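You operate a simulated robot arm through the tools that you are given. There is no shell and no other tool.

Carry out the task below with a simulated robot arm. There is one attempt and no reset: what you move stays moved.

Task
Move the red stop to mark 9 and hang the orange bracket close up to it.
Fine: loosen the stop's hand nut first and tighten it again; hang the bracket on the side of the stop where the numbers go up. The other brackets, the ducts and the mallet stay.

Only the result counts: the job must be done as asked and must still hold three seconds after the hand-in. Knocking over, shifting, dropping, spilling or breaking anything else fails it.

Robot
A 6-joint arm with a two-finger parallel gripper, fixed in place. Base frame: the origin is at the foot of the arm, x ahead of it, y to its left, z up; the work surface is at about z = 88. Lengths are in cm, angles in rad, forces in N, time in s.
With the tool pointing down near the work surface it reaches from about 36 to 86 cm from the base axis. Its first joint turns from -2.007 to 2.007 rad. Payload 3.43 kg.
The tool frame sits at the grasp point between the pads (the TCP): z along the fingers, y along the line on which they close. The tips reach 3.4 cm beyond it. The gripper opens to 12.8 cm. The fingers are 2.4 cm wide and 1.2 cm thick; the gripper's body (4.8 by 13 cm) begins 9.6 cm behind the TCP.
Orientation is that of the tool frame in the base frame, as a unit quaternion [x, y, z, w]. With the fingers straight down and closing along the base's y, the tool's x points along the base's -x, its y along +y and its z along -z.

Tools
- The arm moves only by the tool step_arm. Its argument "motion" is a list of rows, each a list of 7 numbers: the gripper command, from -1 (shut) to 1 (fully open), values between in proportion, then the shift along the tool's x, y, z in cm, then the turn, a rotation vector about the tool's x, y, z in rad. In form: [[fingers, tx, ty, tz, ax, ay, az], ...]. A call has 1 to 20 rows; each row is the pose to reach, as a shift and turn from the pose commanded when the call began, along the tool's axes at that moment. Each row takes 0.2 s and may step no farther than 5 cm and 0.15 rad from the row before; otherwise, or with a gripper value out of range, the whole call is refused. Where a pose cannot be reached the arm comes as near as it can. A force on the tool above 40 N (or 10 N above the force at the start of the call, whichever is more), or a blocked arm, ends the call early, and 0.2 s more pass. Each finger travels about 10.8 cm/s and halts on what it meets, pressing with about 34 N; the grip force reading is that of the motor and also rises with nothing between the fingers. The clock runs only during rows and for 0.2 s after the last one: add rows that repeat a pose to give the fingers time. The reply holds the time, the measured pose of the TCP, the force on the tool along the base axes, the opening and the grip force, in the units named above and with some noise, with the torque about the TCP (base axes, N m) and any sound that the robot's microphone picked up.
- Cameras (640 x 400 px; columns grow to the right, rows downward): "scene" is fixed at [38.33, -65.89, 185.82]; the picture's right is [0.97, -0.23, 0.00], its down [-0.17, -0.74, -0.65] and it looks along [0.15, 0.63, -0.76] (base axes); focal length 251 px, centre (320, 200). "wrist" rides on the gripper at [7.6, -1.1, -16] in the tool frame; the picture's right is [0.15, 0.99, 0.00], its down [-0.88, 0.13, -0.46] and it looks along [-0.45, 0.07, 0.89] (tool axes); focal length 234 px, centre (320, 200). There is no depth. A picture from a camera that has moved, and an enlarged one, comes with that camera's place and axes in the base frame and with its lens. The place of the scene camera against the robot may be out by one fixed shift of up to 2.5 cm in any direction.
- capture(camera): a new picture of that camera. No time passes.
- slide_trunk(by): slides the trunk up (or, below 0, down) by that many cm; the arm rides with it, the base frame stays. It gives what a move gives, with no picture.
- inspect(camera, box): a new picture of the part [left, top, right, bottom] of that camera's present view, enlarged. No time passes.
- close_job(): hands the job in; it is judged then, once.

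Places have to be worked out from the pictures, the camera data and where the tool is seen. Open the gripper and draw the arm clear of the work before you hand the job in, unless the task says otherwise.

The tools are called as a command line: name --pt "numbers of a row" for each row, then --argument value for the rest, lists and objects as JSON in quotes. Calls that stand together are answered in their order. step_arm: Moves the arm, as the interface text tells. Its arguments: {"type":"object","properties":{"motion":{"type":"array","items":{"type":"array","items":{"type":"number"}}}},"required":["motion"]} The other tools are called the same way: slide_trunk (by) slides the trunk up or down; capture (camera) takes a picture; inspect (camera, box) takes an enlarged picture of a part of a camera's view; close_job () hands the job in.

At the start:

```text
time_s: 0.0
eef_pos: [54.17, -6.87, 151.06]
tcp_rot: [0.001, 1.0, 0.0, 0.001]
contact_force: [0.0, 0.2, -0.4]
torque: [0.01, -0.01, -0.02]
grip_width: 12.8
finger_force: 0.1
trunk travel left (down, up): [-70.0, 9.0]
```

scene: 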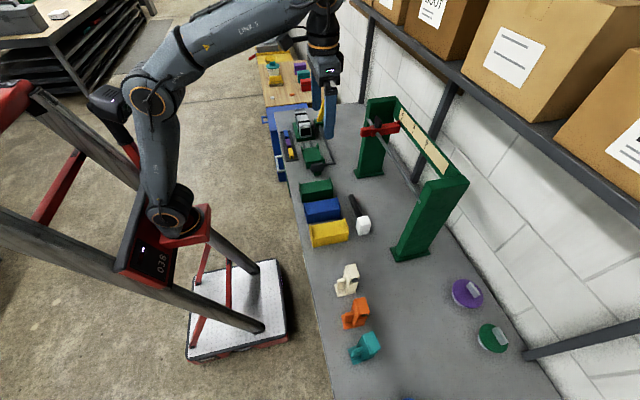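
wrist: 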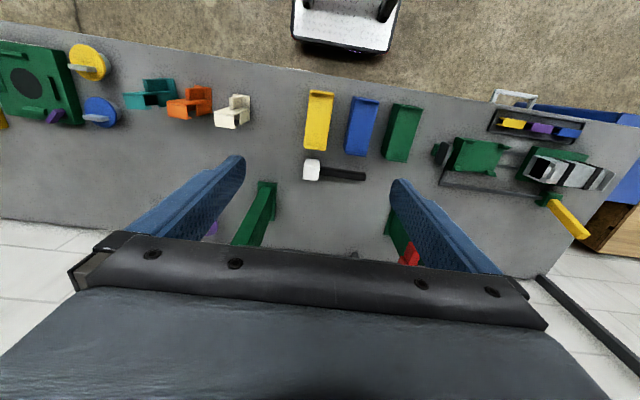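

I start by looking closely at the rail with the red stop and at the brackets in the scene view.

inspect --camera "scene" --box '[340, 80, 480, 270]'

inspect --camera "scene" --box '[350, 90, 420, 150]'

inspect --camera "scene" --box '[310, 250, 400, 370]'

inspect --camera "wrist" --box '[100, 60, 270, 150]'

```text
2.11 times, centred on (410, 175) of scene
camera zoom: at [38.33, -65.89, 185.82], right [0.97, -0.23, 0.0], down [-0.17, -0.74, -0.65], along [0.15, 0.63, -0.76], focal length 528 px, centre (130, 253)
```

zoom: 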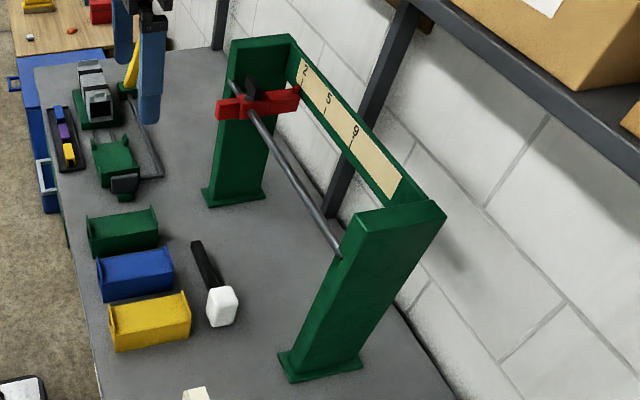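

```text
6.67 times, centred on (385, 120) of scene
camera zoom: at [38.33, -65.89, 185.82], right [0.97, -0.23, 0.0], down [-0.17, -0.74, -0.65], along [0.15, 0.63, -0.76], focal length 1672 px, centre (-113, 733)
```

zoom: 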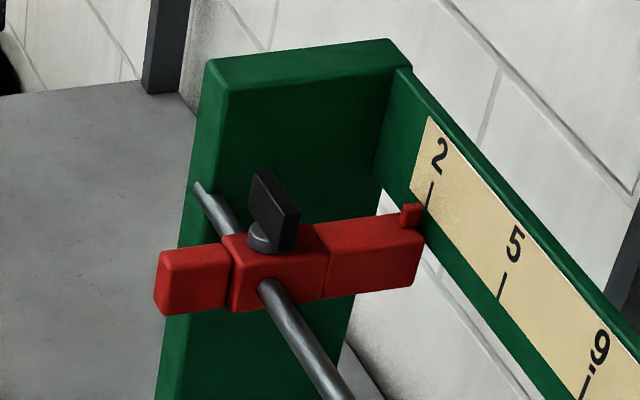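

```text
3.33 times, centred on (355, 310) of scene
camera zoom: at [38.33, -65.89, 185.82], right [0.97, -0.23, 0.0], down [-0.17, -0.74, -0.65], along [0.15, 0.63, -0.76], focal length 836 px, centre (203, -167)
```

zoom: 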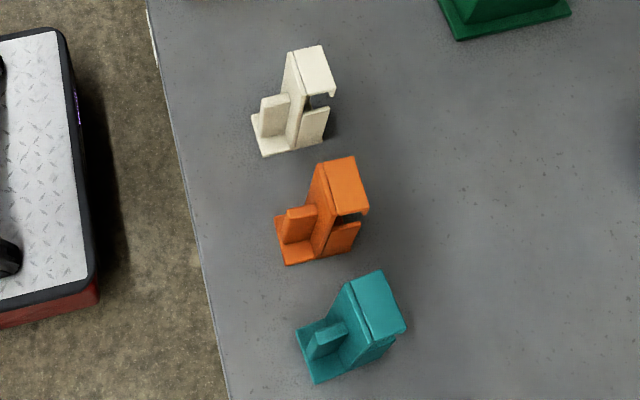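

```text
3.76 times, centred on (185, 105) of wrist
camera zoom: at [46.6, -8.12, 166.77], right [-0.15, 0.99, 0.0], down [0.88, 0.13, 0.46], along [0.45, 0.07, -0.89], focal length 882 px, centre (828, 558)
```

zoom: 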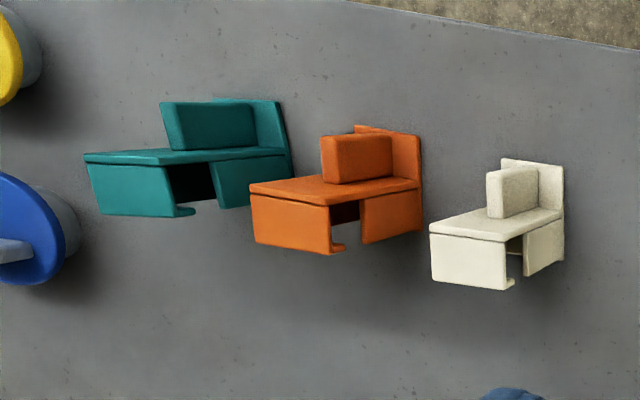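

The stop sits near mark 2 on a rod along y (x≈84, z≈121), with the scale behind it at x≈95. The orange bracket is near (57, -44). I move the arm forward, keeping it high, to see the rail better with the wrist camera.

step_arm --pt "1 -3.5 2.5 0 0 0 0" --pt "1 -7 5 0 0 0 0" --pt "1 -10.5 7.5 0 0 0 0" --pt "1 -14 10 0 0 0 0" --pt "1 -17.5 12.5 0 0 0 0" --pt "1 -20 15 0 0 0 0"

capture --camera "wrist"

capture --camera "scene"

```text
time_s: 1.4
eef_pos: [67.25, 6.12, 146.01]
tcp_rot: [0.0, 1.0, 0.0, 0.003]
contact_force: [0.1, -0.9, 0.9]
torque: [0.01, -0.03, 0.0]
grip_width: 12.8
finger_force: 0.0
out of reach, approached as far as the arm can: row 2, 3, 4, 5, 6
trunk travel left (down, up): [-70.0, 9.0]
```

```text
taken
camera wrist: at [59.5, 4.88, 161.81], right [-0.15, 0.99, 0.0], down [0.88, 0.13, 0.46], along [0.46, 0.07, -0.89], focal length 234 px, centre (320, 200)
```

wrist: 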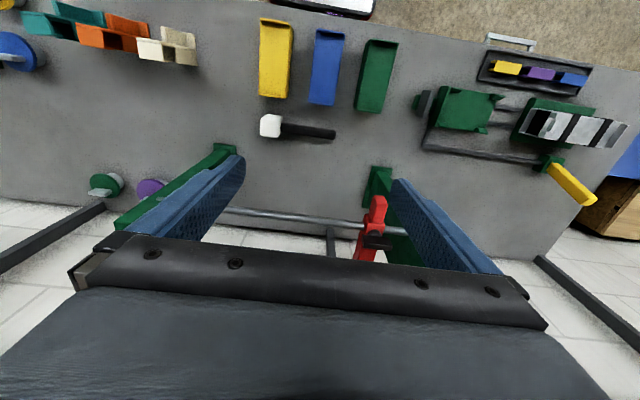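

```text
taken
```

scene: 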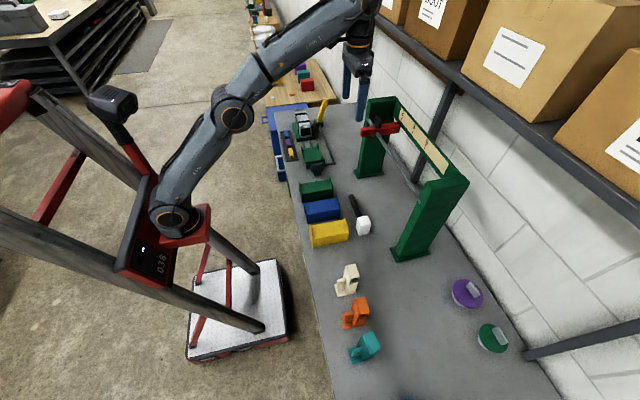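

At z≈146 the downward-pointing tool reaches only r≈67, so the rail needs more height and a tilted tool. I raise the trunk first, which gives more reach at rail height.

slide_trunk --by 9

```text
time_s: 2.6
eef_pos: [64.73, 6.06, 154.96]
tcp_rot: [0.0, 1.0, 0.0, 0.003]
contact_force: [-0.1, -0.3, -1.6]
torque: [-0.02, 0.0, 0.01]
grip_width: 12.77
finger_force: 0.0
trunk travel left (down, up): [-79.0, 0.0]
```

The trunk is fully up. I draw back a little and tilt the fingers forward about 0.75 rad so the wrist camera can see the rail and scale.

step_arm --pt "1 2 0 1 0 -0.15 0" --pt "1 4 0 2 0 -0.3 0" --pt "1 5 0 3 0 -0.45 0" --pt "1 5 0 4 0 -0.6 0" --pt "1 5 0 5 0 -0.75 0"

capture --camera "wrist"

```text
time_s: 3.9
eef_pos: [59.77, 6.07, 149.77]
tcp_rot: [0.0, 0.929, 0.0, 0.37]
contact_force: [-0.3, -0.4, -0.6]
torque: [0.02, 0.0, 0.01]
grip_width: 12.82
finger_force: 0.0
trunk travel left (down, up): [-79.0, 0.0]
```

```text
taken
camera wrist: at [43.27, 4.89, 156.22], right [-0.11, 0.99, -0.1], down [0.33, 0.13, 0.94], along [0.94, 0.07, -0.34], focal length 234 px, centre (320, 200)
```

wrist: 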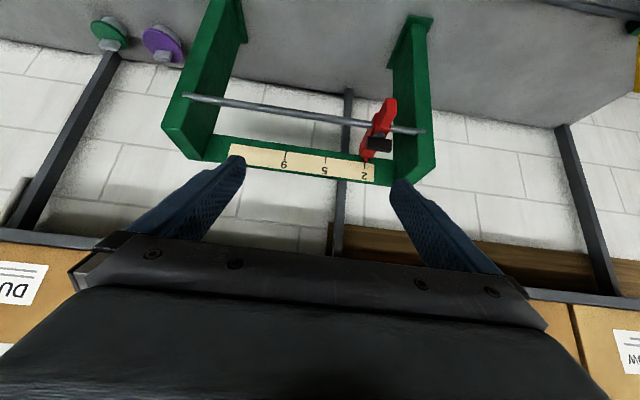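

inspect --camera "wrist" --box '[330, 80, 440, 190]'

inspect --camera "wrist" --box '[160, 70, 440, 200]'

```text
3.64 times, centred on (385, 135) of wrist
camera zoom: at [43.27, 4.89, 156.22], right [-0.11, 0.99, -0.1], down [0.33, 0.13, 0.94], along [0.94, 0.07, -0.34], focal length 852 px, centre (84, 436)
```

zoom: 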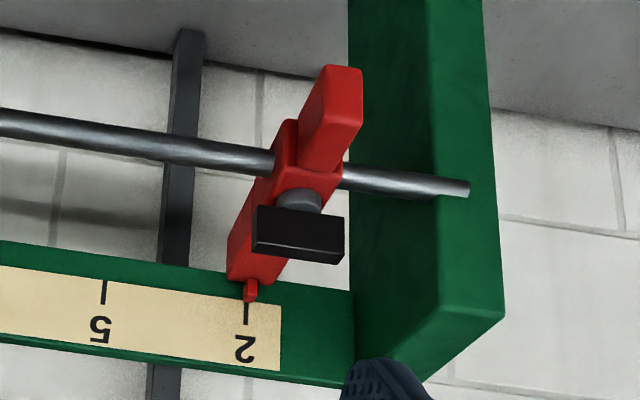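

```text
2.29 times, centred on (300, 135) of wrist
camera zoom: at [43.27, 4.89, 156.22], right [-0.11, 0.99, -0.1], down [0.33, 0.13, 0.94], along [0.94, 0.07, -0.34], focal length 535 px, centre (366, 349)
```

zoom: 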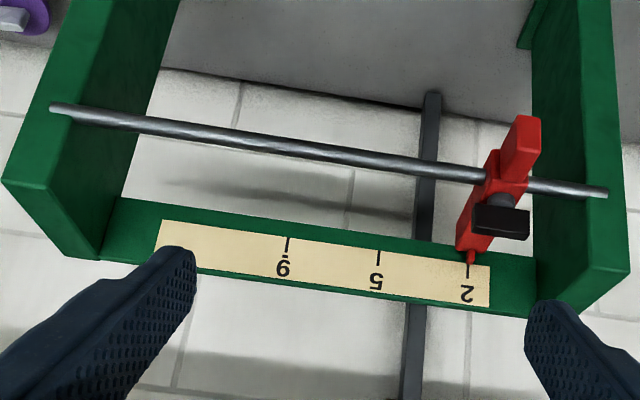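

inspect --camera "wrist" --box '[260, 140, 310, 180]'

inspect --camera "scene" --box '[395, 100, 455, 180]'

inspect --camera "wrist" --box '[360, 120, 410, 170]'

```text
10.00 times, centred on (285, 160) of wrist
camera zoom: at [43.27, 4.89, 156.22], right [-0.11, 0.99, -0.1], down [0.33, 0.13, 0.94], along [0.94, 0.07, -0.34], focal length 2342 px, centre (670, 600)
```

zoom: 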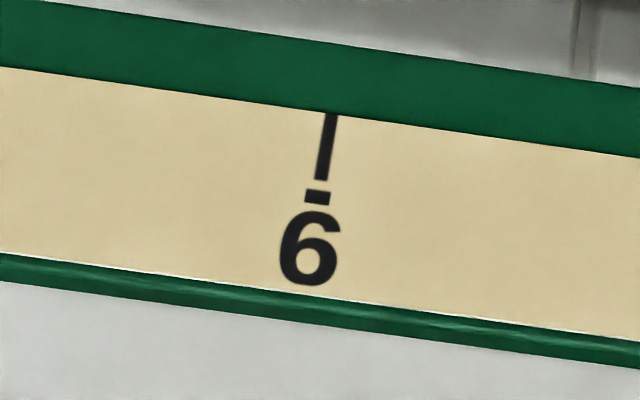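

```text
5.00 times, centred on (425, 140) of scene
camera zoom: at [38.33, -65.89, 185.82], right [0.97, -0.23, 0.0], down [-0.17, -0.74, -0.65], along [0.15, 0.63, -0.76], focal length 1254 px, centre (-205, 500)
```

zoom: 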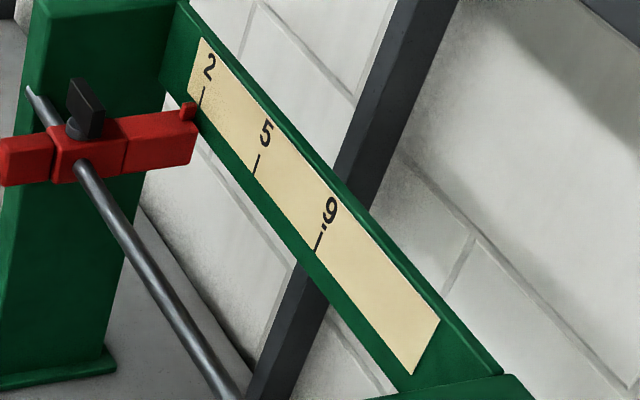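

```text
8.00 times, centred on (385, 145) of wrist
camera zoom: at [43.27, 4.89, 156.22], right [-0.11, 0.99, -0.1], down [0.33, 0.13, 0.94], along [0.94, 0.07, -0.34], focal length 1873 px, centre (-200, 640)
```

zoom: 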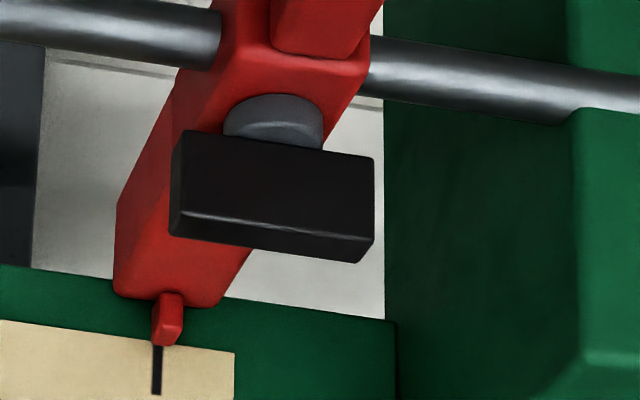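

Mark 9's tick is the third one (underlined 9), about 20 cm toward -y from the stop's pointer at mark 2. The rod lies at about x=83.6, z=123.5, and the hand nut has a wing lying along y near (83.5, 18.6, 127.5). I move nearer for a closer view.

step_arm --pt "1 -0.5 1.5 3.9 0 0 0" --pt "1 -1.0 3.0 7.8 0 0 0" --pt "1 -1.6 4.5 11.6 0 0 0" --pt "1 -2.1 6 15.5 0 0 0"

capture --camera "wrist"

```text
time_s: 4.8
eef_pos: [71.83, 12.03, 140.24]
tcp_rot: [0.0, 0.93, 0.0, 0.369]
contact_force: [0.1, -0.2, -0.7]
torque: [-0.01, -0.04, 0.02]
grip_width: 12.81
finger_force: 0.1
trunk travel left (down, up): [-79.0, 0.0]
```

```text
taken
camera wrist: at [55.46, 10.85, 146.51], right [-0.11, 0.99, -0.1], down [0.33, 0.13, 0.94], along [0.94, 0.07, -0.34], focal length 234 px, centre (320, 200)
```

wrist: 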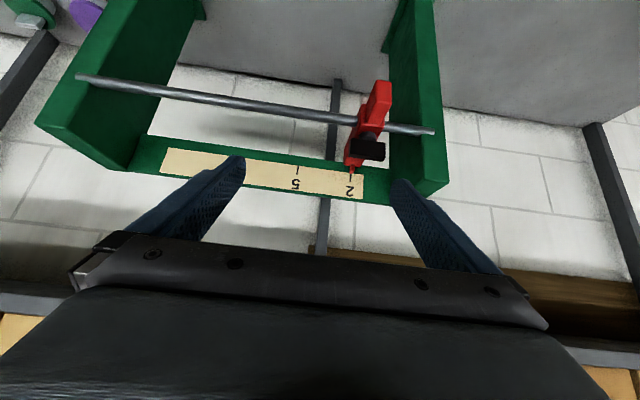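

inspect --camera "wrist" --box '[320, 70, 420, 190]'

inspect --camera "scene" --box '[355, 85, 435, 135]'

```text
3.33 times, centred on (370, 130) of wrist
camera zoom: at [55.46, 10.85, 146.51], right [-0.11, 0.99, -0.1], down [0.33, 0.13, 0.94], along [0.94, 0.07, -0.34], focal length 781 px, centre (153, 433)
```

zoom: 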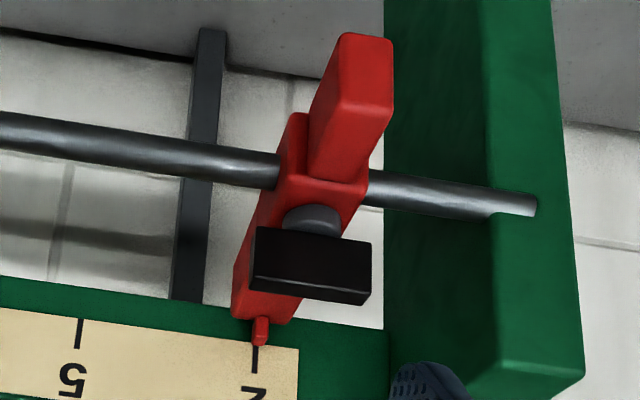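

```text
8.00 times, centred on (395, 110) of scene
camera zoom: at [38.33, -65.89, 185.82], right [0.97, -0.23, 0.0], down [-0.17, -0.74, -0.65], along [0.15, 0.63, -0.76], focal length 2007 px, centre (-280, 920)
```

zoom: 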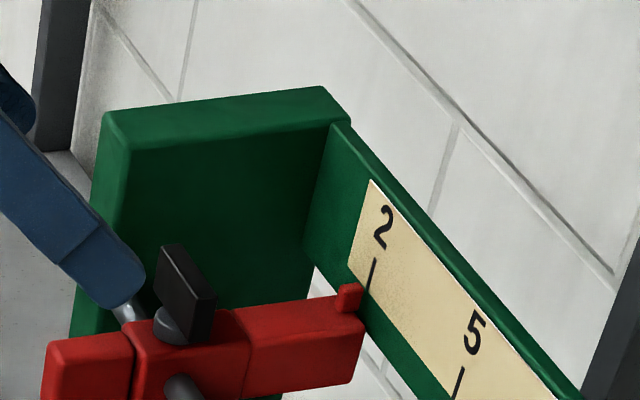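

The wing spans about y 16.2–21.3, z 126.7–129.4 at x≈83.5, and a tab on the stop sticks out toward the robot (x 77–82). I reduce the tilt to about 0.35 rad, partly close the fingers, and move above the nut area.

step_arm --pt "0.6 -1.4 1 0.7 0 0.1 0" --pt "0.2 -2.9 2 1.5 0 0.2 0" --pt "-0.2 -4.3 3 2.2 0 0.3 0" --pt "-0.2 -5.75 4 2.94 0 0.406 0" --pt "-0.2 -5.75 4 2.94 0 0.406 0"

capture --camera "wrist"

```text
time_s: 6.0
eef_pos: [78.13, 16.17, 141.96]
tcp_rot: [0.0, 0.985, 0.0, 0.172]
contact_force: [0.5, -0.7, -0.6]
torque: [-0.02, 0.02, -0.01]
grip_width: 5.12
finger_force: 0.1
trunk travel left (down, up): [-79.0, 0.0]
```

```text
taken
camera wrist: at [65.63, 15.02, 154.21], right [-0.14, 0.99, -0.05], down [0.67, 0.13, 0.73], along [0.73, 0.07, -0.68], focal length 234 px, centre (320, 200)
```

wrist: 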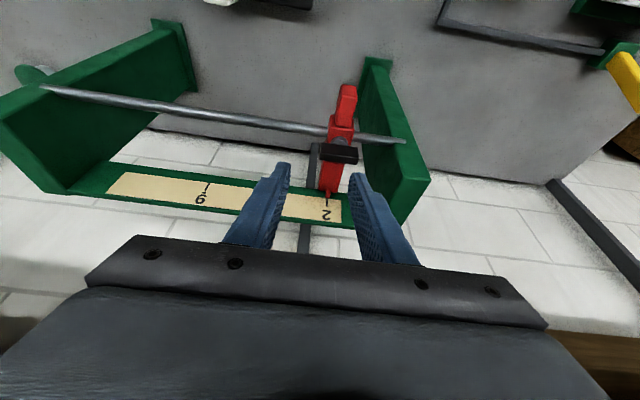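

inspect --camera "wrist" --box '[290, 70, 390, 230]'

```text
2.50 times, centred on (340, 150) of wrist
camera zoom: at [65.63, 15.02, 154.21], right [-0.14, 0.99, -0.05], down [0.67, 0.13, 0.73], along [0.73, 0.07, -0.68], focal length 585 px, centre (270, 325)
```

zoom: 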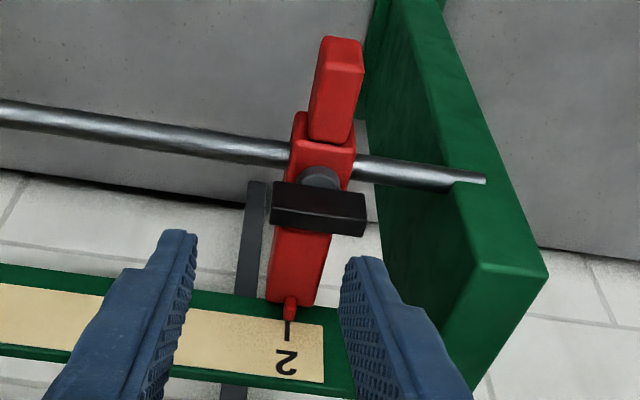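

The nut centre is now fixed at about (83.8, 18.8), and the rod at x≈83.7, z≈123.2 with a diameter of about 1.4 cm. I roll the tool by 90° so the fingers close along x, across the wing.

step_arm --pt "-0.2 0 0 0 0 0 0.143" --pt "-0.2 0 0 0 0 0 0.286" --pt "-0.2 0 0 0 0 0 0.429" --pt "-0.2 0 0 0 0 0 0.571" --pt "-0.2 0 0 0 0 0 0.714" --pt "-0.2 0 0 0 0 0 0.857" --pt "-0.2 0 0 0 0 0 1.0" --pt "-0.2 0 0 0 0 0 1.143" --pt "-0.2 0 0 0 0 0 1.286" --pt "-0.2 0 0 0 0 0 1.429" --pt "-0.2 0 0 0 0 0 1.571"

capture --camera "wrist"

capture --camera "scene"

```text
time_s: 8.4
eef_pos: [77.96, 16.02, 141.91]
tcp_rot: [0.698, 0.695, 0.124, 0.123]
contact_force: [-0.6, 0.1, 0.0]
torque: [0.02, -0.01, -0.01]
grip_width: 5.12
finger_force: 0.1
trunk travel left (down, up): [-79.0, 0.0]
```

```text
taken
camera wrist: at [71.46, 23.57, 156.45], right [0.93, 0.14, 0.34], down [-0.03, -0.88, 0.47], along [0.37, -0.45, -0.81], focal length 234 px, centre (320, 200)
```

wrist: 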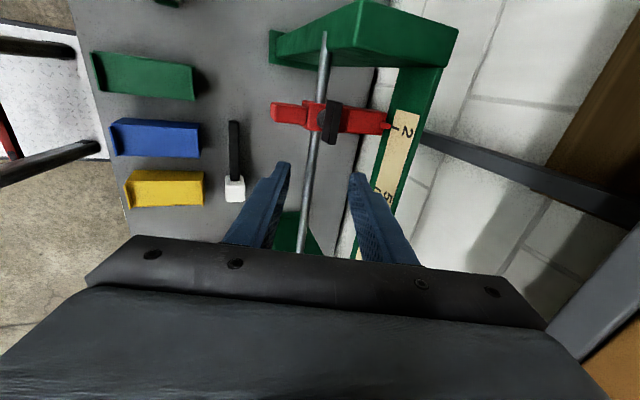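

```text
taken
```

scene: 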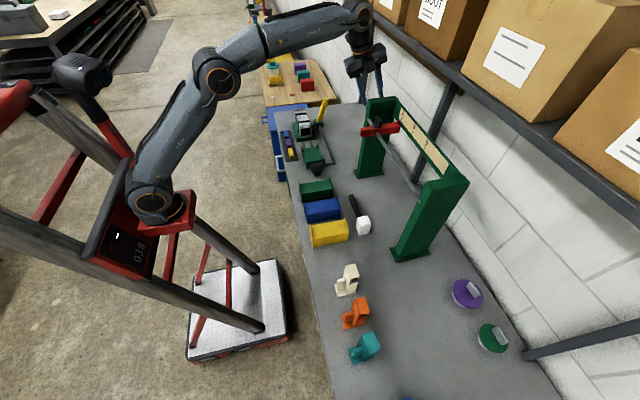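

inspect --camera "wrist" --box '[260, 70, 420, 170]'

```text
4.00 times, centred on (340, 120) of wrist
camera zoom: at [71.46, 23.57, 156.45], right [0.93, 0.14, 0.34], down [-0.03, -0.88, 0.47], along [0.37, -0.45, -0.81], focal length 937 px, centre (240, 520)
```

zoom: 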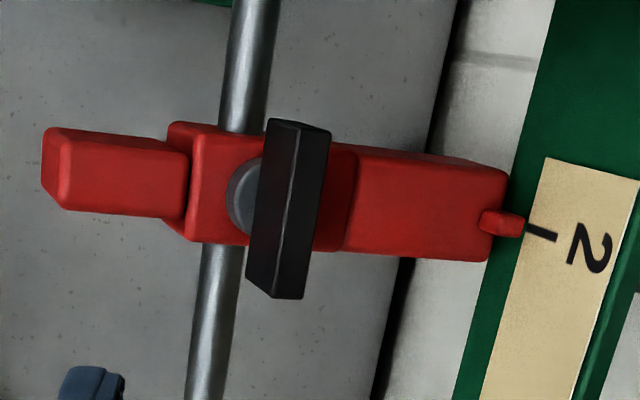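

The fingers now straddle the wing direction, and the nut centre is about (84.0, 18.95) with the wing top at z≈129.4. I move above the nut and then read the pose.

step_arm --pt "-0.2 0.75 0.75 2.4 0 0 0" --pt "-0.2 1.5 1.5 4.8 0 0 0" --pt "-0.2 2.2 2.2 7.1 0 0 0" --pt "-0.2 2.93 2.94 9.0 0 0 0" --pt "-0.2 2.93 2.94 9.0 0 0 0"

capture --camera "wrist"

inspect --camera "scene" --box '[335, 60, 435, 150]'

```text
time_s: 9.7
eef_pos: [83.76, 18.96, 134.54]
tcp_rot: [0.696, 0.697, 0.122, 0.123]
contact_force: [0.7, -0.5, 0.1]
torque: [0.02, -0.03, 0.0]
grip_width: 5.1
finger_force: 0.0
trunk travel left (down, up): [-79.0, 0.0]
```

```text
taken
camera wrist: at [77.41, 26.59, 149.05], right [0.93, 0.15, 0.34], down [-0.03, -0.88, 0.47], along [0.37, -0.45, -0.81], focal length 234 px, centre (320, 200)
```

wrist: 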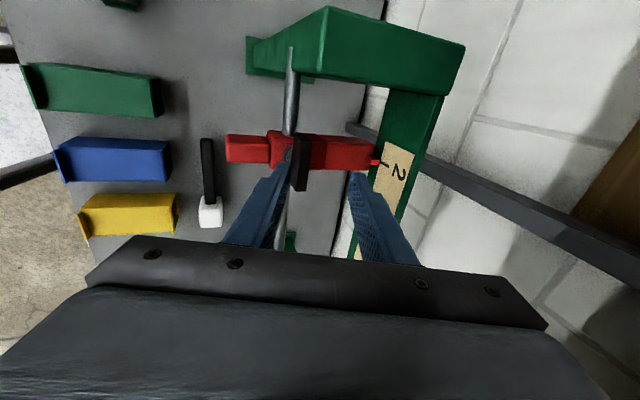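

```text
4.44 times, centred on (385, 105) of scene
camera zoom: at [38.33, -65.89, 185.82], right [0.97, -0.23, 0.0], down [-0.17, -0.74, -0.65], along [0.15, 0.63, -0.76], focal length 1115 px, centre (31, 622)
```

zoom: 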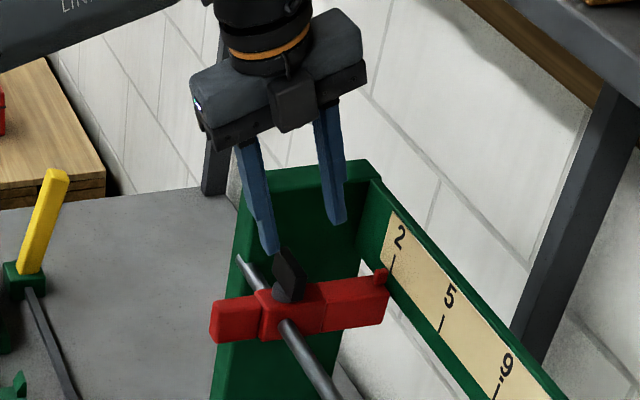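

inspect --camera "wrist" --box '[220, 110, 420, 235]'

```text
3.20 times, centred on (320, 172) of wrist
camera zoom: at [77.41, 26.59, 149.05], right [0.93, 0.15, 0.34], down [-0.03, -0.88, 0.47], along [0.37, -0.45, -0.81], focal length 749 px, centre (320, 288)
```

zoom: 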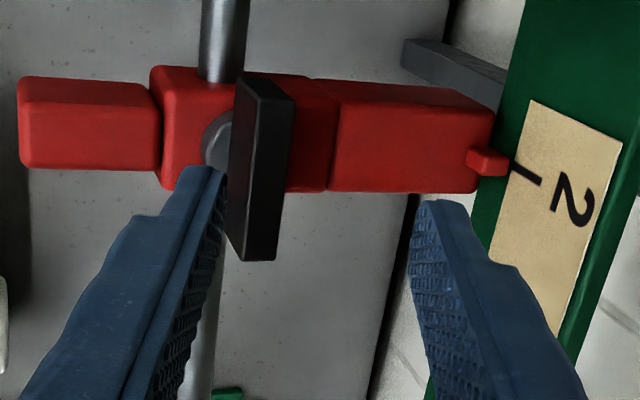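

The alignment looks good: the wing is between the fingers in x. I descend around it to TCP z≈130.6, keeping the tips clear of the stop body (top at z≈125.2).

step_arm --pt "-0.2 0.07 -0.56 1.9 0 0 0" --pt "-0.2 0.14 -1.12 3.79 0 0 0" --pt "-0.2 0.14 -1.12 3.79 0 0 0"

inspect --camera "scene" --box '[345, 80, 425, 140]'

inspect --camera "wrist" --box '[220, 110, 420, 235]'

```text
time_s: 10.4
eef_pos: [84.15, 19.25, 130.64]
tcp_rot: [0.696, 0.696, 0.123, 0.123]
contact_force: [0.4, -0.5, 0.0]
torque: [0.01, -0.01, 0.02]
grip_width: 5.13
finger_force: 0.0
trunk travel left (down, up): [-79.0, 0.0]
```

```text
6.67 times, centred on (385, 110) of scene
camera zoom: at [38.33, -65.89, 185.82], right [0.97, -0.23, 0.0], down [-0.17, -0.74, -0.65], along [0.15, 0.63, -0.76], focal length 1672 px, centre (-113, 800)
```

zoom: 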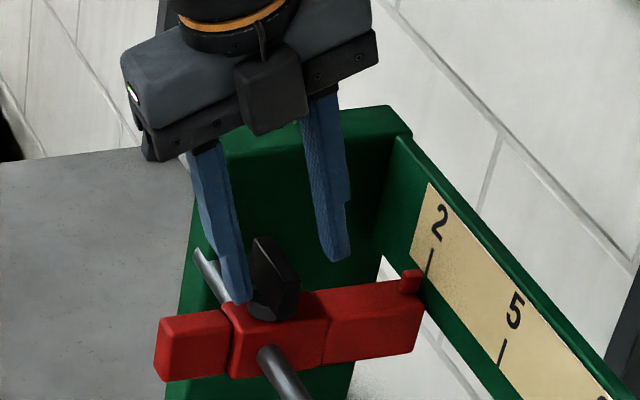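

```text
3.20 times, centred on (320, 172) of wrist
camera zoom: at [77.7, 26.7, 145.1], right [0.93, 0.15, 0.34], down [-0.03, -0.88, 0.47], along [0.37, -0.45, -0.81], focal length 749 px, centre (320, 288)
```

zoom: 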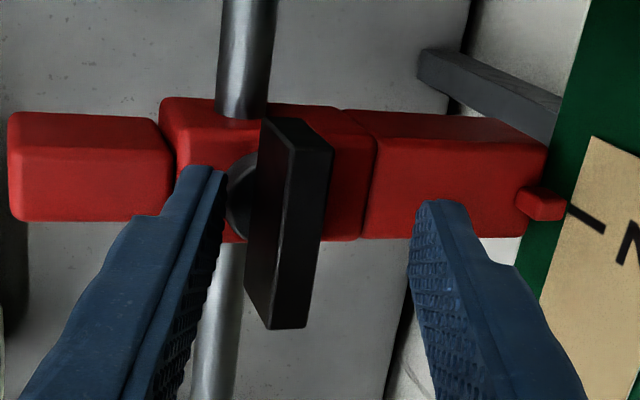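

The wing's height is met by the tool axis about 0.9 cm too far in +x because of the tilt, so I shift back 0.9 cm in x. Then I close the fingers on the wing.

step_arm --pt "-0.2 0 -0.85 -0.31 0 0 0" --pt "-0.2 0 -0.85 -0.31 0 0 0" --pt "-0.5 0 -0.85 -0.31 0 0 0" --pt "-0.75 0 -0.85 -0.31 0 0 0" --pt "-1 0 -0.85 -0.31 0 0 0" --pt "-1 0 -0.85 -0.31 0 0 0"

inspect --camera "scene" --box '[345, 80, 425, 140]'

inspect --camera "wrist" --box '[220, 110, 420, 235]'

```text
time_s: 11.8
eef_pos: [83.31, 19.25, 130.53]
tcp_rot: [0.696, 0.696, 0.123, 0.123]
contact_force: [4.7, 0.2, 2.3]
torque: [0.02, 0.51, 0.01]
grip_width: 1.67
finger_force: 45.5
trunk travel left (down, up): [-79.0, 0.0]
```

```text
6.67 times, centred on (385, 110) of scene
camera zoom: at [38.33, -65.89, 185.82], right [0.97, -0.23, 0.0], down [-0.17, -0.74, -0.65], along [0.15, 0.63, -0.76], focal length 1672 px, centre (-113, 800)
```

zoom: 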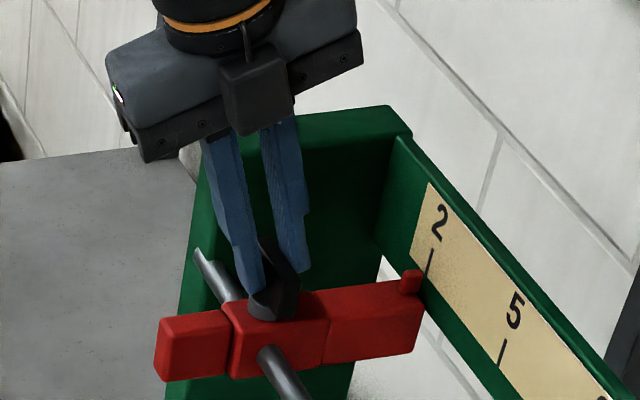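

```text
3.20 times, centred on (320, 172) of wrist
camera zoom: at [76.83, 26.73, 145.15], right [0.93, 0.15, 0.34], down [-0.03, -0.88, 0.47], along [0.37, -0.45, -0.81], focal length 749 px, centre (320, 288)
```

zoom: 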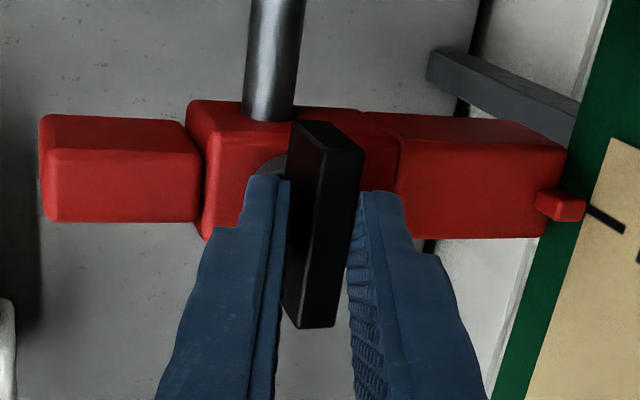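

The wing is gripped (1.67 cm, light side force). I now turn counterclockwise seen from above (negative az), a little at first to read the torque.

step_arm --pt "-1 0 0 0 0 0 -0.08" --pt "-1 0 0 0 0 0 -0.16" --pt "-1 0 0 0 0 0 -0.24" --pt "-1 0 0 0 0 0 -0.32"

inspect --camera "wrist" --box '[220, 110, 420, 235]'

inspect --camera "scene" --box '[345, 80, 425, 140]'

```text
time_s: 12.8
eef_pos: [83.25, 19.07, 130.7]
tcp_rot: [0.576, 0.798, 0.103, 0.142]
contact_force: [7.1, 1.4, 17.1]
torque: [1.2, 0.54, 0.01]
grip_width: 1.62
finger_force: 44.9
trunk travel left (down, up): [-79.0, 0.0]
```

```text
3.20 times, centred on (320, 172) of wrist
camera zoom: at [74.5, 25.92, 144.51], right [0.84, 0.45, 0.31], down [0.22, -0.8, 0.57], along [0.5, -0.41, -0.76], focal length 749 px, centre (320, 288)
```

zoom: 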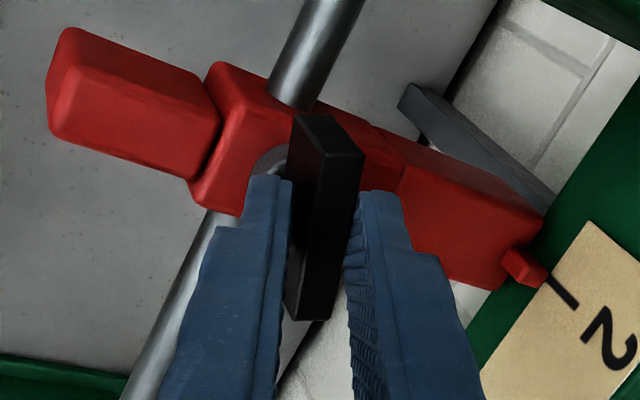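

```text
6.67 times, centred on (385, 110) of scene
camera zoom: at [38.33, -65.89, 185.82], right [0.97, -0.23, 0.0], down [-0.17, -0.74, -0.65], along [0.15, 0.63, -0.76], focal length 1672 px, centre (-113, 800)
```

zoom: 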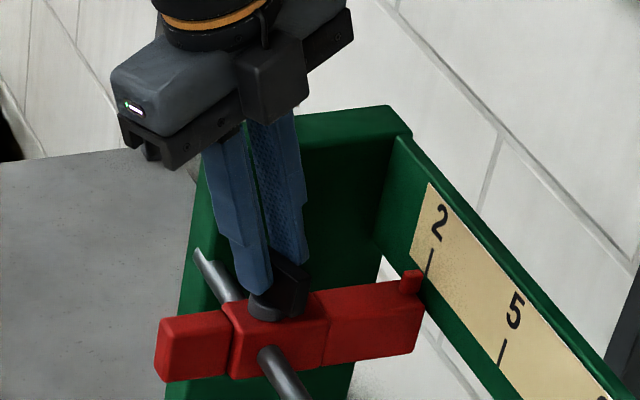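

The wing turned with the fingers by about 0.32 rad with almost no resistance, but some upward force built up from the tilted grip. I relax the grip briefly, regrip and continue turning.

step_arm --pt "-0.6 0 0 0 0 0 0" --pt "-0.6 0 0 0 0 0 0" --pt "-1 0 0 0 0 0 0" --pt "-1 0 0 0 0 0 0" --pt "-1 0 0 0 0 0 0" --pt "-1 0 0 0 0 0 -0.09" --pt "-1 0 0 0 0 0 -0.18" --pt "-1 0 0 0 0 0 -0.27" --pt "-1 0 0 0 0 0 -0.36"

inspect --camera "wrist" --box '[220, 110, 420, 235]'

```text
time_s: 14.8
eef_pos: [83.26, 19.18, 130.77]
tcp_rot: [0.423, 0.889, 0.075, 0.158]
contact_force: [1.3, -0.3, 12.9]
torque: [0.56, 1.04, 0.0]
grip_width: 1.58
finger_force: 44.7
trunk travel left (down, up): [-79.0, 0.0]
```

```text
3.20 times, centred on (320, 172) of wrist
camera zoom: at [72.39, 24.25, 143.71], right [0.63, 0.74, 0.23], down [0.46, -0.6, 0.65], along [0.62, -0.31, -0.72], focal length 749 px, centre (320, 288)
```

zoom: 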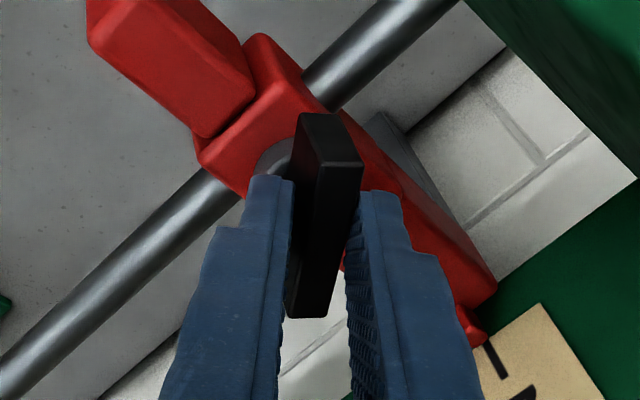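

The turn is at about 0.68 rad and still free. I relax, regrip and go on turning.

step_arm --pt "-0.6 0 0 0 0 0 0" --pt "-0.6 0 0 0 0 0 0" --pt "-1 0 0 0 0 0 0" --pt "-1 0 0 0 0 0 0" --pt "-1 0 0 0 0 0 0" --pt "-1 0 0 0 0 0 -0.1" --pt "-1 0 0 0 0 0 -0.2" --pt "-1 0 0 0 0 0 -0.3" --pt "-1 0 0 0 0 0 -0.4" --pt "-1 0 0 0 0 0 -0.5"

inspect --camera "wrist" --box '[220, 110, 420, 235]'

```text
time_s: 17.1
eef_pos: [83.12, 19.0, 130.75]
tcp_rot: [0.19, 0.966, 0.035, 0.17]
contact_force: [-9.1, -6.2, 7.1]
torque: [-0.49, 1.42, -0.11]
grip_width: 1.33
finger_force: 45.0
trunk travel left (down, up): [-79.0, 0.0]
```

```text
3.20 times, centred on (320, 172) of wrist
camera zoom: at [70.66, 20.81, 143.04], right [0.22, 0.97, 0.08], down [0.66, -0.21, 0.72], along [0.72, -0.11, -0.68], focal length 749 px, centre (320, 288)
```

zoom: 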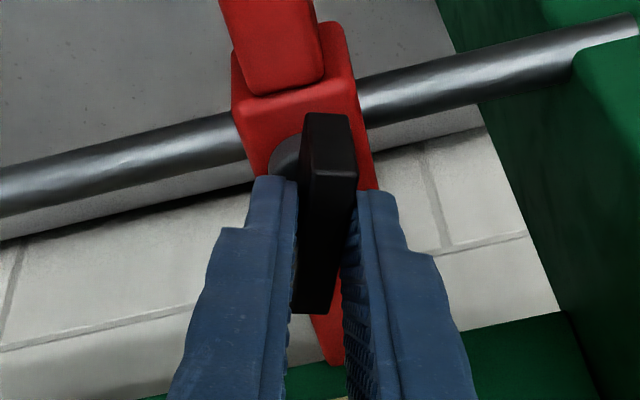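

About 1.18 rad done and the wing is nearly along x. I regrip and finish the first quarter turn.

step_arm --pt "-0.6 0 0 0 0 0 0" --pt "-0.6 0 0 0 0 0 0" --pt "-1 0 0 0 0 0 0" --pt "-1 0 0 0 0 0 0" --pt "-1 0 0 0 0 0 0" --pt "-1 0 0 0 0 0 -0.1" --pt "-1 0 0 0 0 0 -0.2" --pt "-1 0 0 0 0 0 -0.3" --pt "-1 0 0 0 0 0 -0.39" --pt "-0.6 0 0 0 0 0 -0.39" --pt "-0.6 0 0 0 0 0 -0.39"

capture --camera "wrist"

inspect --camera "scene" --box '[345, 80, 425, 140]'

```text
time_s: 19.4
eef_pos: [83.21, 19.16, 130.62]
tcp_rot: [0.0, 0.985, 0.001, 0.174]
contact_force: [-0.2, -0.6, 0.0]
torque: [0.01, -0.02, 0.01]
grip_width: 2.55
finger_force: 0.1
trunk travel left (down, up): [-79.0, 0.0]
```

```text
taken
camera wrist: at [70.62, 17.99, 142.86], right [-0.14, 0.99, -0.05], down [0.67, 0.13, 0.73], along [0.73, 0.07, -0.68], focal length 234 px, centre (320, 200)
```

wrist: 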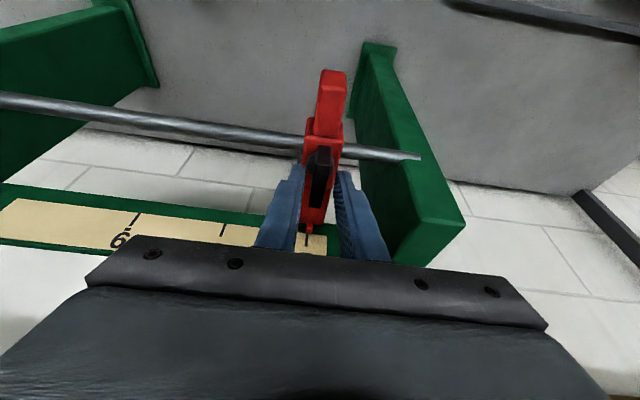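

```text
6.67 times, centred on (385, 110) of scene
camera zoom: at [38.33, -65.89, 185.82], right [0.97, -0.23, 0.0], down [-0.17, -0.74, -0.65], along [0.15, 0.63, -0.76], focal length 1672 px, centre (-113, 800)
```

zoom: 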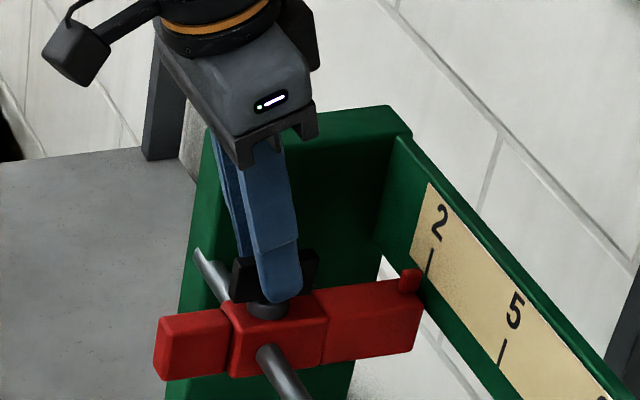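

The nut has turned 90° counterclockwise without resistance. I regrip the wing, now aligned with the pads, and test gently whether the stop slides toward -y.

step_arm --pt "-1 0 0 0 0 0 0" --pt "-1 0 0 0 0 0 0" --pt "-1 0 -0.2 0 0 0 0" --pt "-1 0 -0.4 0 0 0 0" --pt "-1 0 -0.6 0 0 0 0"

inspect --camera "wrist" --box '[260, 60, 420, 260]'

inspect --camera "scene" --box '[345, 80, 425, 140]'

```text
time_s: 20.6
eef_pos: [83.22, 18.63, 130.58]
tcp_rot: [0.0, 0.985, 0.0, 0.174]
contact_force: [-0.5, 3.3, 1.1]
torque: [0.1, -0.62, 0.04]
grip_width: 1.15
finger_force: 45.1
trunk travel left (down, up): [-79.0, 0.0]
```

```text
2.00 times, centred on (340, 160) of wrist
camera zoom: at [70.62, 17.44, 142.85], right [-0.14, 0.99, -0.05], down [0.67, 0.13, 0.73], along [0.73, 0.07, -0.68], focal length 468 px, centre (280, 280)
```

zoom: 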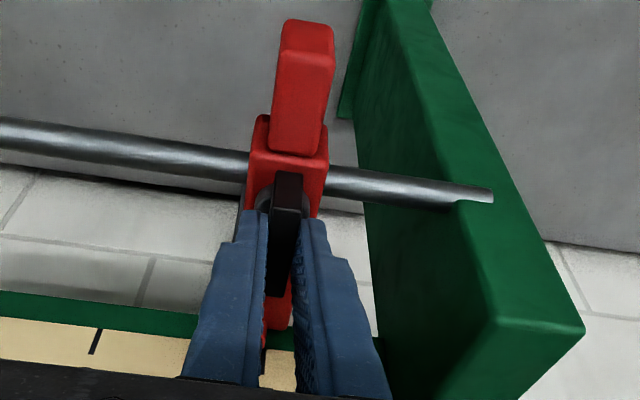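

```text
6.67 times, centred on (385, 110) of scene
camera zoom: at [38.33, -65.89, 185.82], right [0.97, -0.23, 0.0], down [-0.17, -0.74, -0.65], along [0.15, 0.63, -0.76], focal length 1672 px, centre (-113, 800)
```

zoom: 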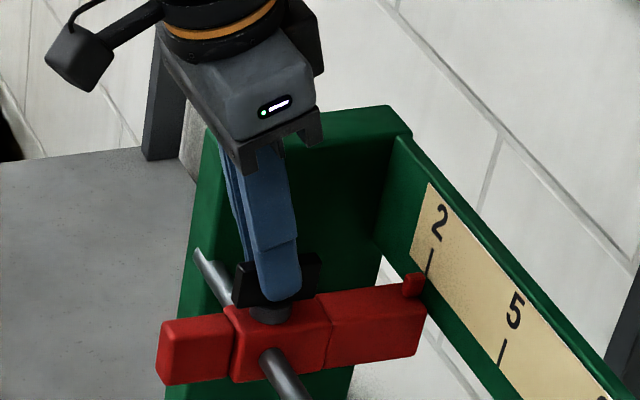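

The stop slides with only about 3 N, so it is loose. I drag it along the rod by the nut toward mark 9, stopping a bit short to check.

step_arm --pt "-1 0 -1.5 0 0 0 0" --pt "-1 0 -3.5 0 0 0 0" --pt "-1 0 -5.5 0 0 0 0" --pt "-1 0 -7.5 0 0 0 0" --pt "-1 0 -9.5 0 0 0 0" --pt "-1 0 -11.5 0 0 0 0" --pt "-1 0 -13.5 0 0 0 0" --pt "-1 0 -15.5 0 0 0 0" --pt "-1 0 -17.5 0 0 0 0" --pt "-1 0 -18.5 0 0 0 0"

inspect --camera "wrist" --box '[240, 60, 420, 260]'

inspect --camera "scene" --box '[370, 100, 470, 175]'

```text
time_s: 22.9
eef_pos: [83.19, -0.11, 130.46]
tcp_rot: [0.0, 0.985, 0.001, 0.174]
contact_force: [0.3, 1.3, -5.0]
torque: [0.13, -1.31, 0.03]
grip_width: 1.16
finger_force: 45.4
trunk travel left (down, up): [-79.0, 0.0]
```

```text
2.00 times, centred on (330, 160) of wrist
camera zoom: at [70.62, -1.22, 142.87], right [-0.14, 0.99, -0.05], down [0.67, 0.13, 0.73], along [0.73, 0.07, -0.68], focal length 468 px, centre (300, 280)
```

zoom: 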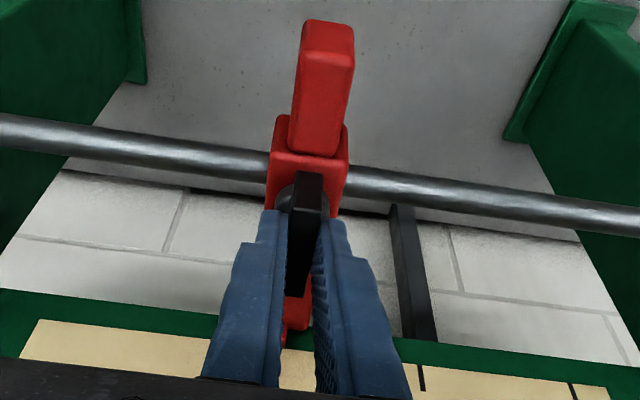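

```text
5.33 times, centred on (420, 138) of scene
camera zoom: at [38.33, -65.89, 185.82], right [0.97, -0.23, 0.0], down [-0.17, -0.74, -0.65], along [0.15, 0.63, -0.76], focal length 1338 px, centre (-213, 533)
```

zoom: 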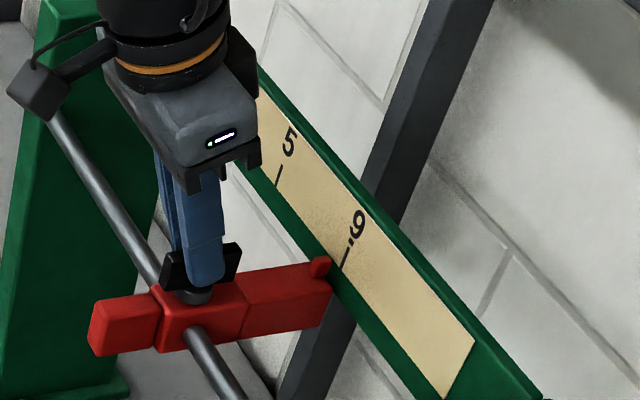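

By travel (19.3 of about 20 cm) and by the picture, the pointer is about 0.7 cm short of the 9 tick. I move 0.7 cm more, then release and lift off to look at the alignment.

step_arm --pt "-1 0 -0.35 0 0 0 0" --pt "-1 0 -0.7 0 0 0 0" --pt "-1 0 -0.7 0 0 0 0" --pt "-0.6 0 -0.7 0 0 0 0" --pt "-0.6 0 -0.7 0 0 0 0" --pt "-0.6 0 -0.7 -3 0 0 0" --pt "-0.6 0 -0.7 -6 0 0 0" --pt "-0.6 0 -0.7 -6 0 0 0"

capture --camera "wrist"

inspect --camera "scene" --box '[370, 100, 470, 175]'

```text
time_s: 24.6
eef_pos: [80.86, -0.7, 136.24]
tcp_rot: [0.0, 0.985, 0.0, 0.173]
contact_force: [0.4, -0.3, 0.1]
torque: [0.02, 0.01, 0.01]
grip_width: 2.57
finger_force: 0.1
trunk travel left (down, up): [-79.0, 0.0]
```

```text
taken
camera wrist: at [68.34, -1.84, 148.54], right [-0.14, 0.99, -0.05], down [0.67, 0.13, 0.73], along [0.73, 0.07, -0.68], focal length 234 px, centre (320, 200)
```

wrist: 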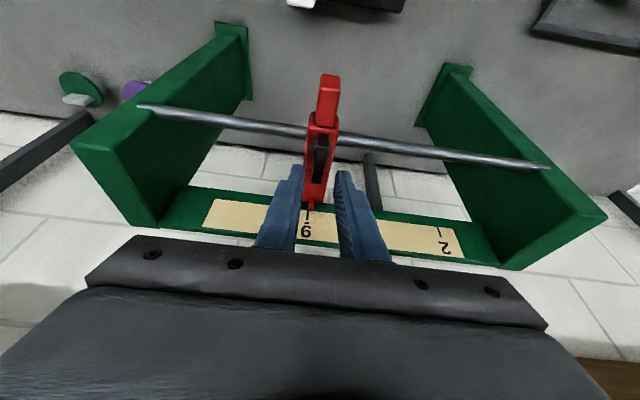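

```text
5.33 times, centred on (420, 138) of scene
camera zoom: at [38.33, -65.89, 185.82], right [0.97, -0.23, 0.0], down [-0.17, -0.74, -0.65], along [0.15, 0.63, -0.76], focal length 1338 px, centre (-213, 533)
```

zoom: 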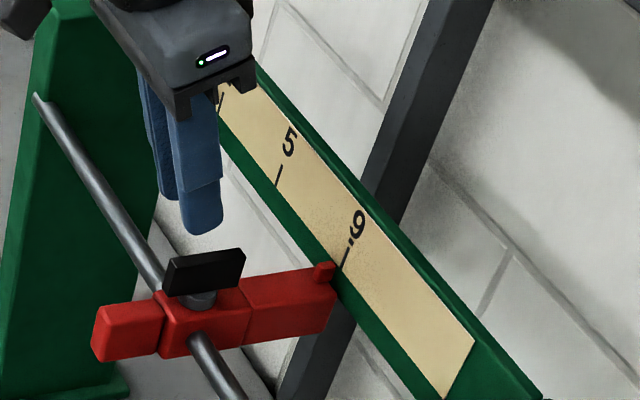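

inspect --camera "wrist" --box '[285, 185, 345, 245]'

inspect --camera "scene" --box '[420, 140, 450, 160]'

```text
6.67 times, centred on (315, 215) of wrist
camera zoom: at [68.34, -1.84, 148.54], right [-0.14, 0.99, -0.05], down [0.67, 0.13, 0.73], along [0.73, 0.07, -0.68], focal length 1561 px, centre (353, 100)
```

zoom: 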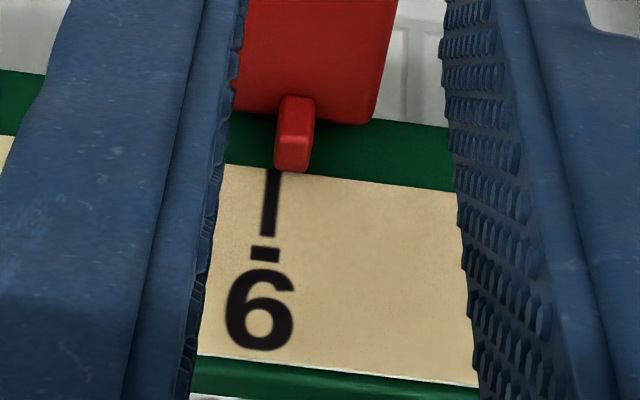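

```text
16.00 times, centred on (435, 150) of scene
camera zoom: at [38.33, -65.89, 185.82], right [0.97, -0.23, 0.0], down [-0.17, -0.74, -0.65], along [0.15, 0.63, -0.76], focal length 4014 px, centre (-1520, 1000)
```

zoom: 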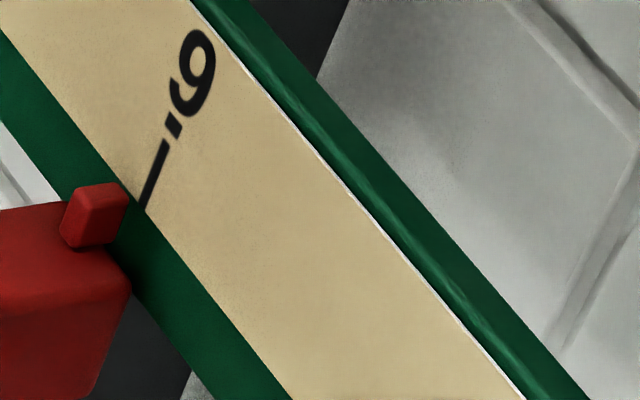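

The pointer (y≈-0.78) is still about 0.25 cm short of the 9 tick (y≈-1.02). I go back down, grip the wing, and shift 0.25 cm more.

step_arm --pt "-0.6 0 0 3 0 0 0" --pt "-0.6 0 0 6 0 0 0" --pt "-1 0 0 6 0 0 0" --pt "-1 0 0 6 0 0 0" --pt "-1 0 -0.13 6 0 0 0" --pt "-1 0 -0.26 6 0 0 0" --pt "-1 0 -0.26 6 0 0 0"

inspect --camera "wrist" --box '[285, 175, 345, 235]'

inspect --camera "scene" --box '[420, 140, 450, 160]'

```text
time_s: 26.2
eef_pos: [83.04, -0.87, 130.29]
tcp_rot: [0.0, 0.985, -0.001, 0.172]
contact_force: [-8.0, 4.3, -14.7]
torque: [0.07, -0.45, 0.05]
grip_width: 1.17
finger_force: 45.2
trunk travel left (down, up): [-79.0, 0.0]
```

```text
6.67 times, centred on (315, 205) of wrist
camera zoom: at [70.52, -2.0, 142.66], right [-0.14, 0.99, -0.05], down [0.67, 0.13, 0.73], along [0.73, 0.07, -0.68], focal length 1561 px, centre (353, 167)
```

zoom: 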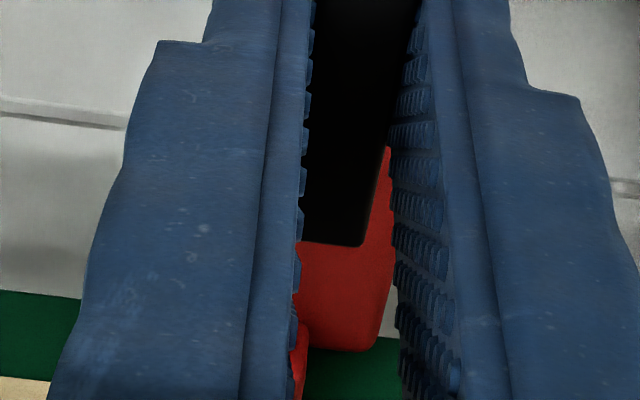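

```text
16.00 times, centred on (435, 150) of scene
camera zoom: at [38.33, -65.89, 185.82], right [0.97, -0.23, 0.0], down [-0.17, -0.74, -0.65], along [0.15, 0.63, -0.76], focal length 4014 px, centre (-1520, 1000)
```

zoom: 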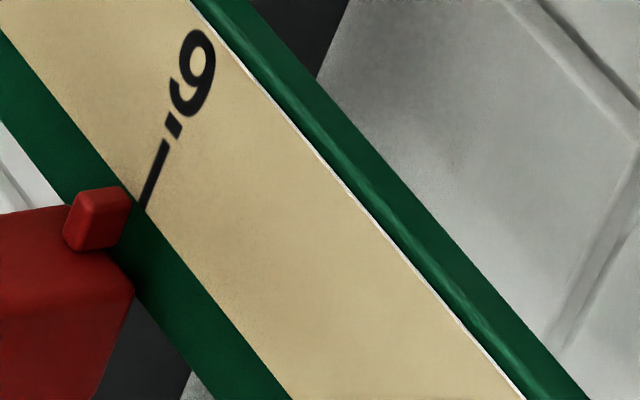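

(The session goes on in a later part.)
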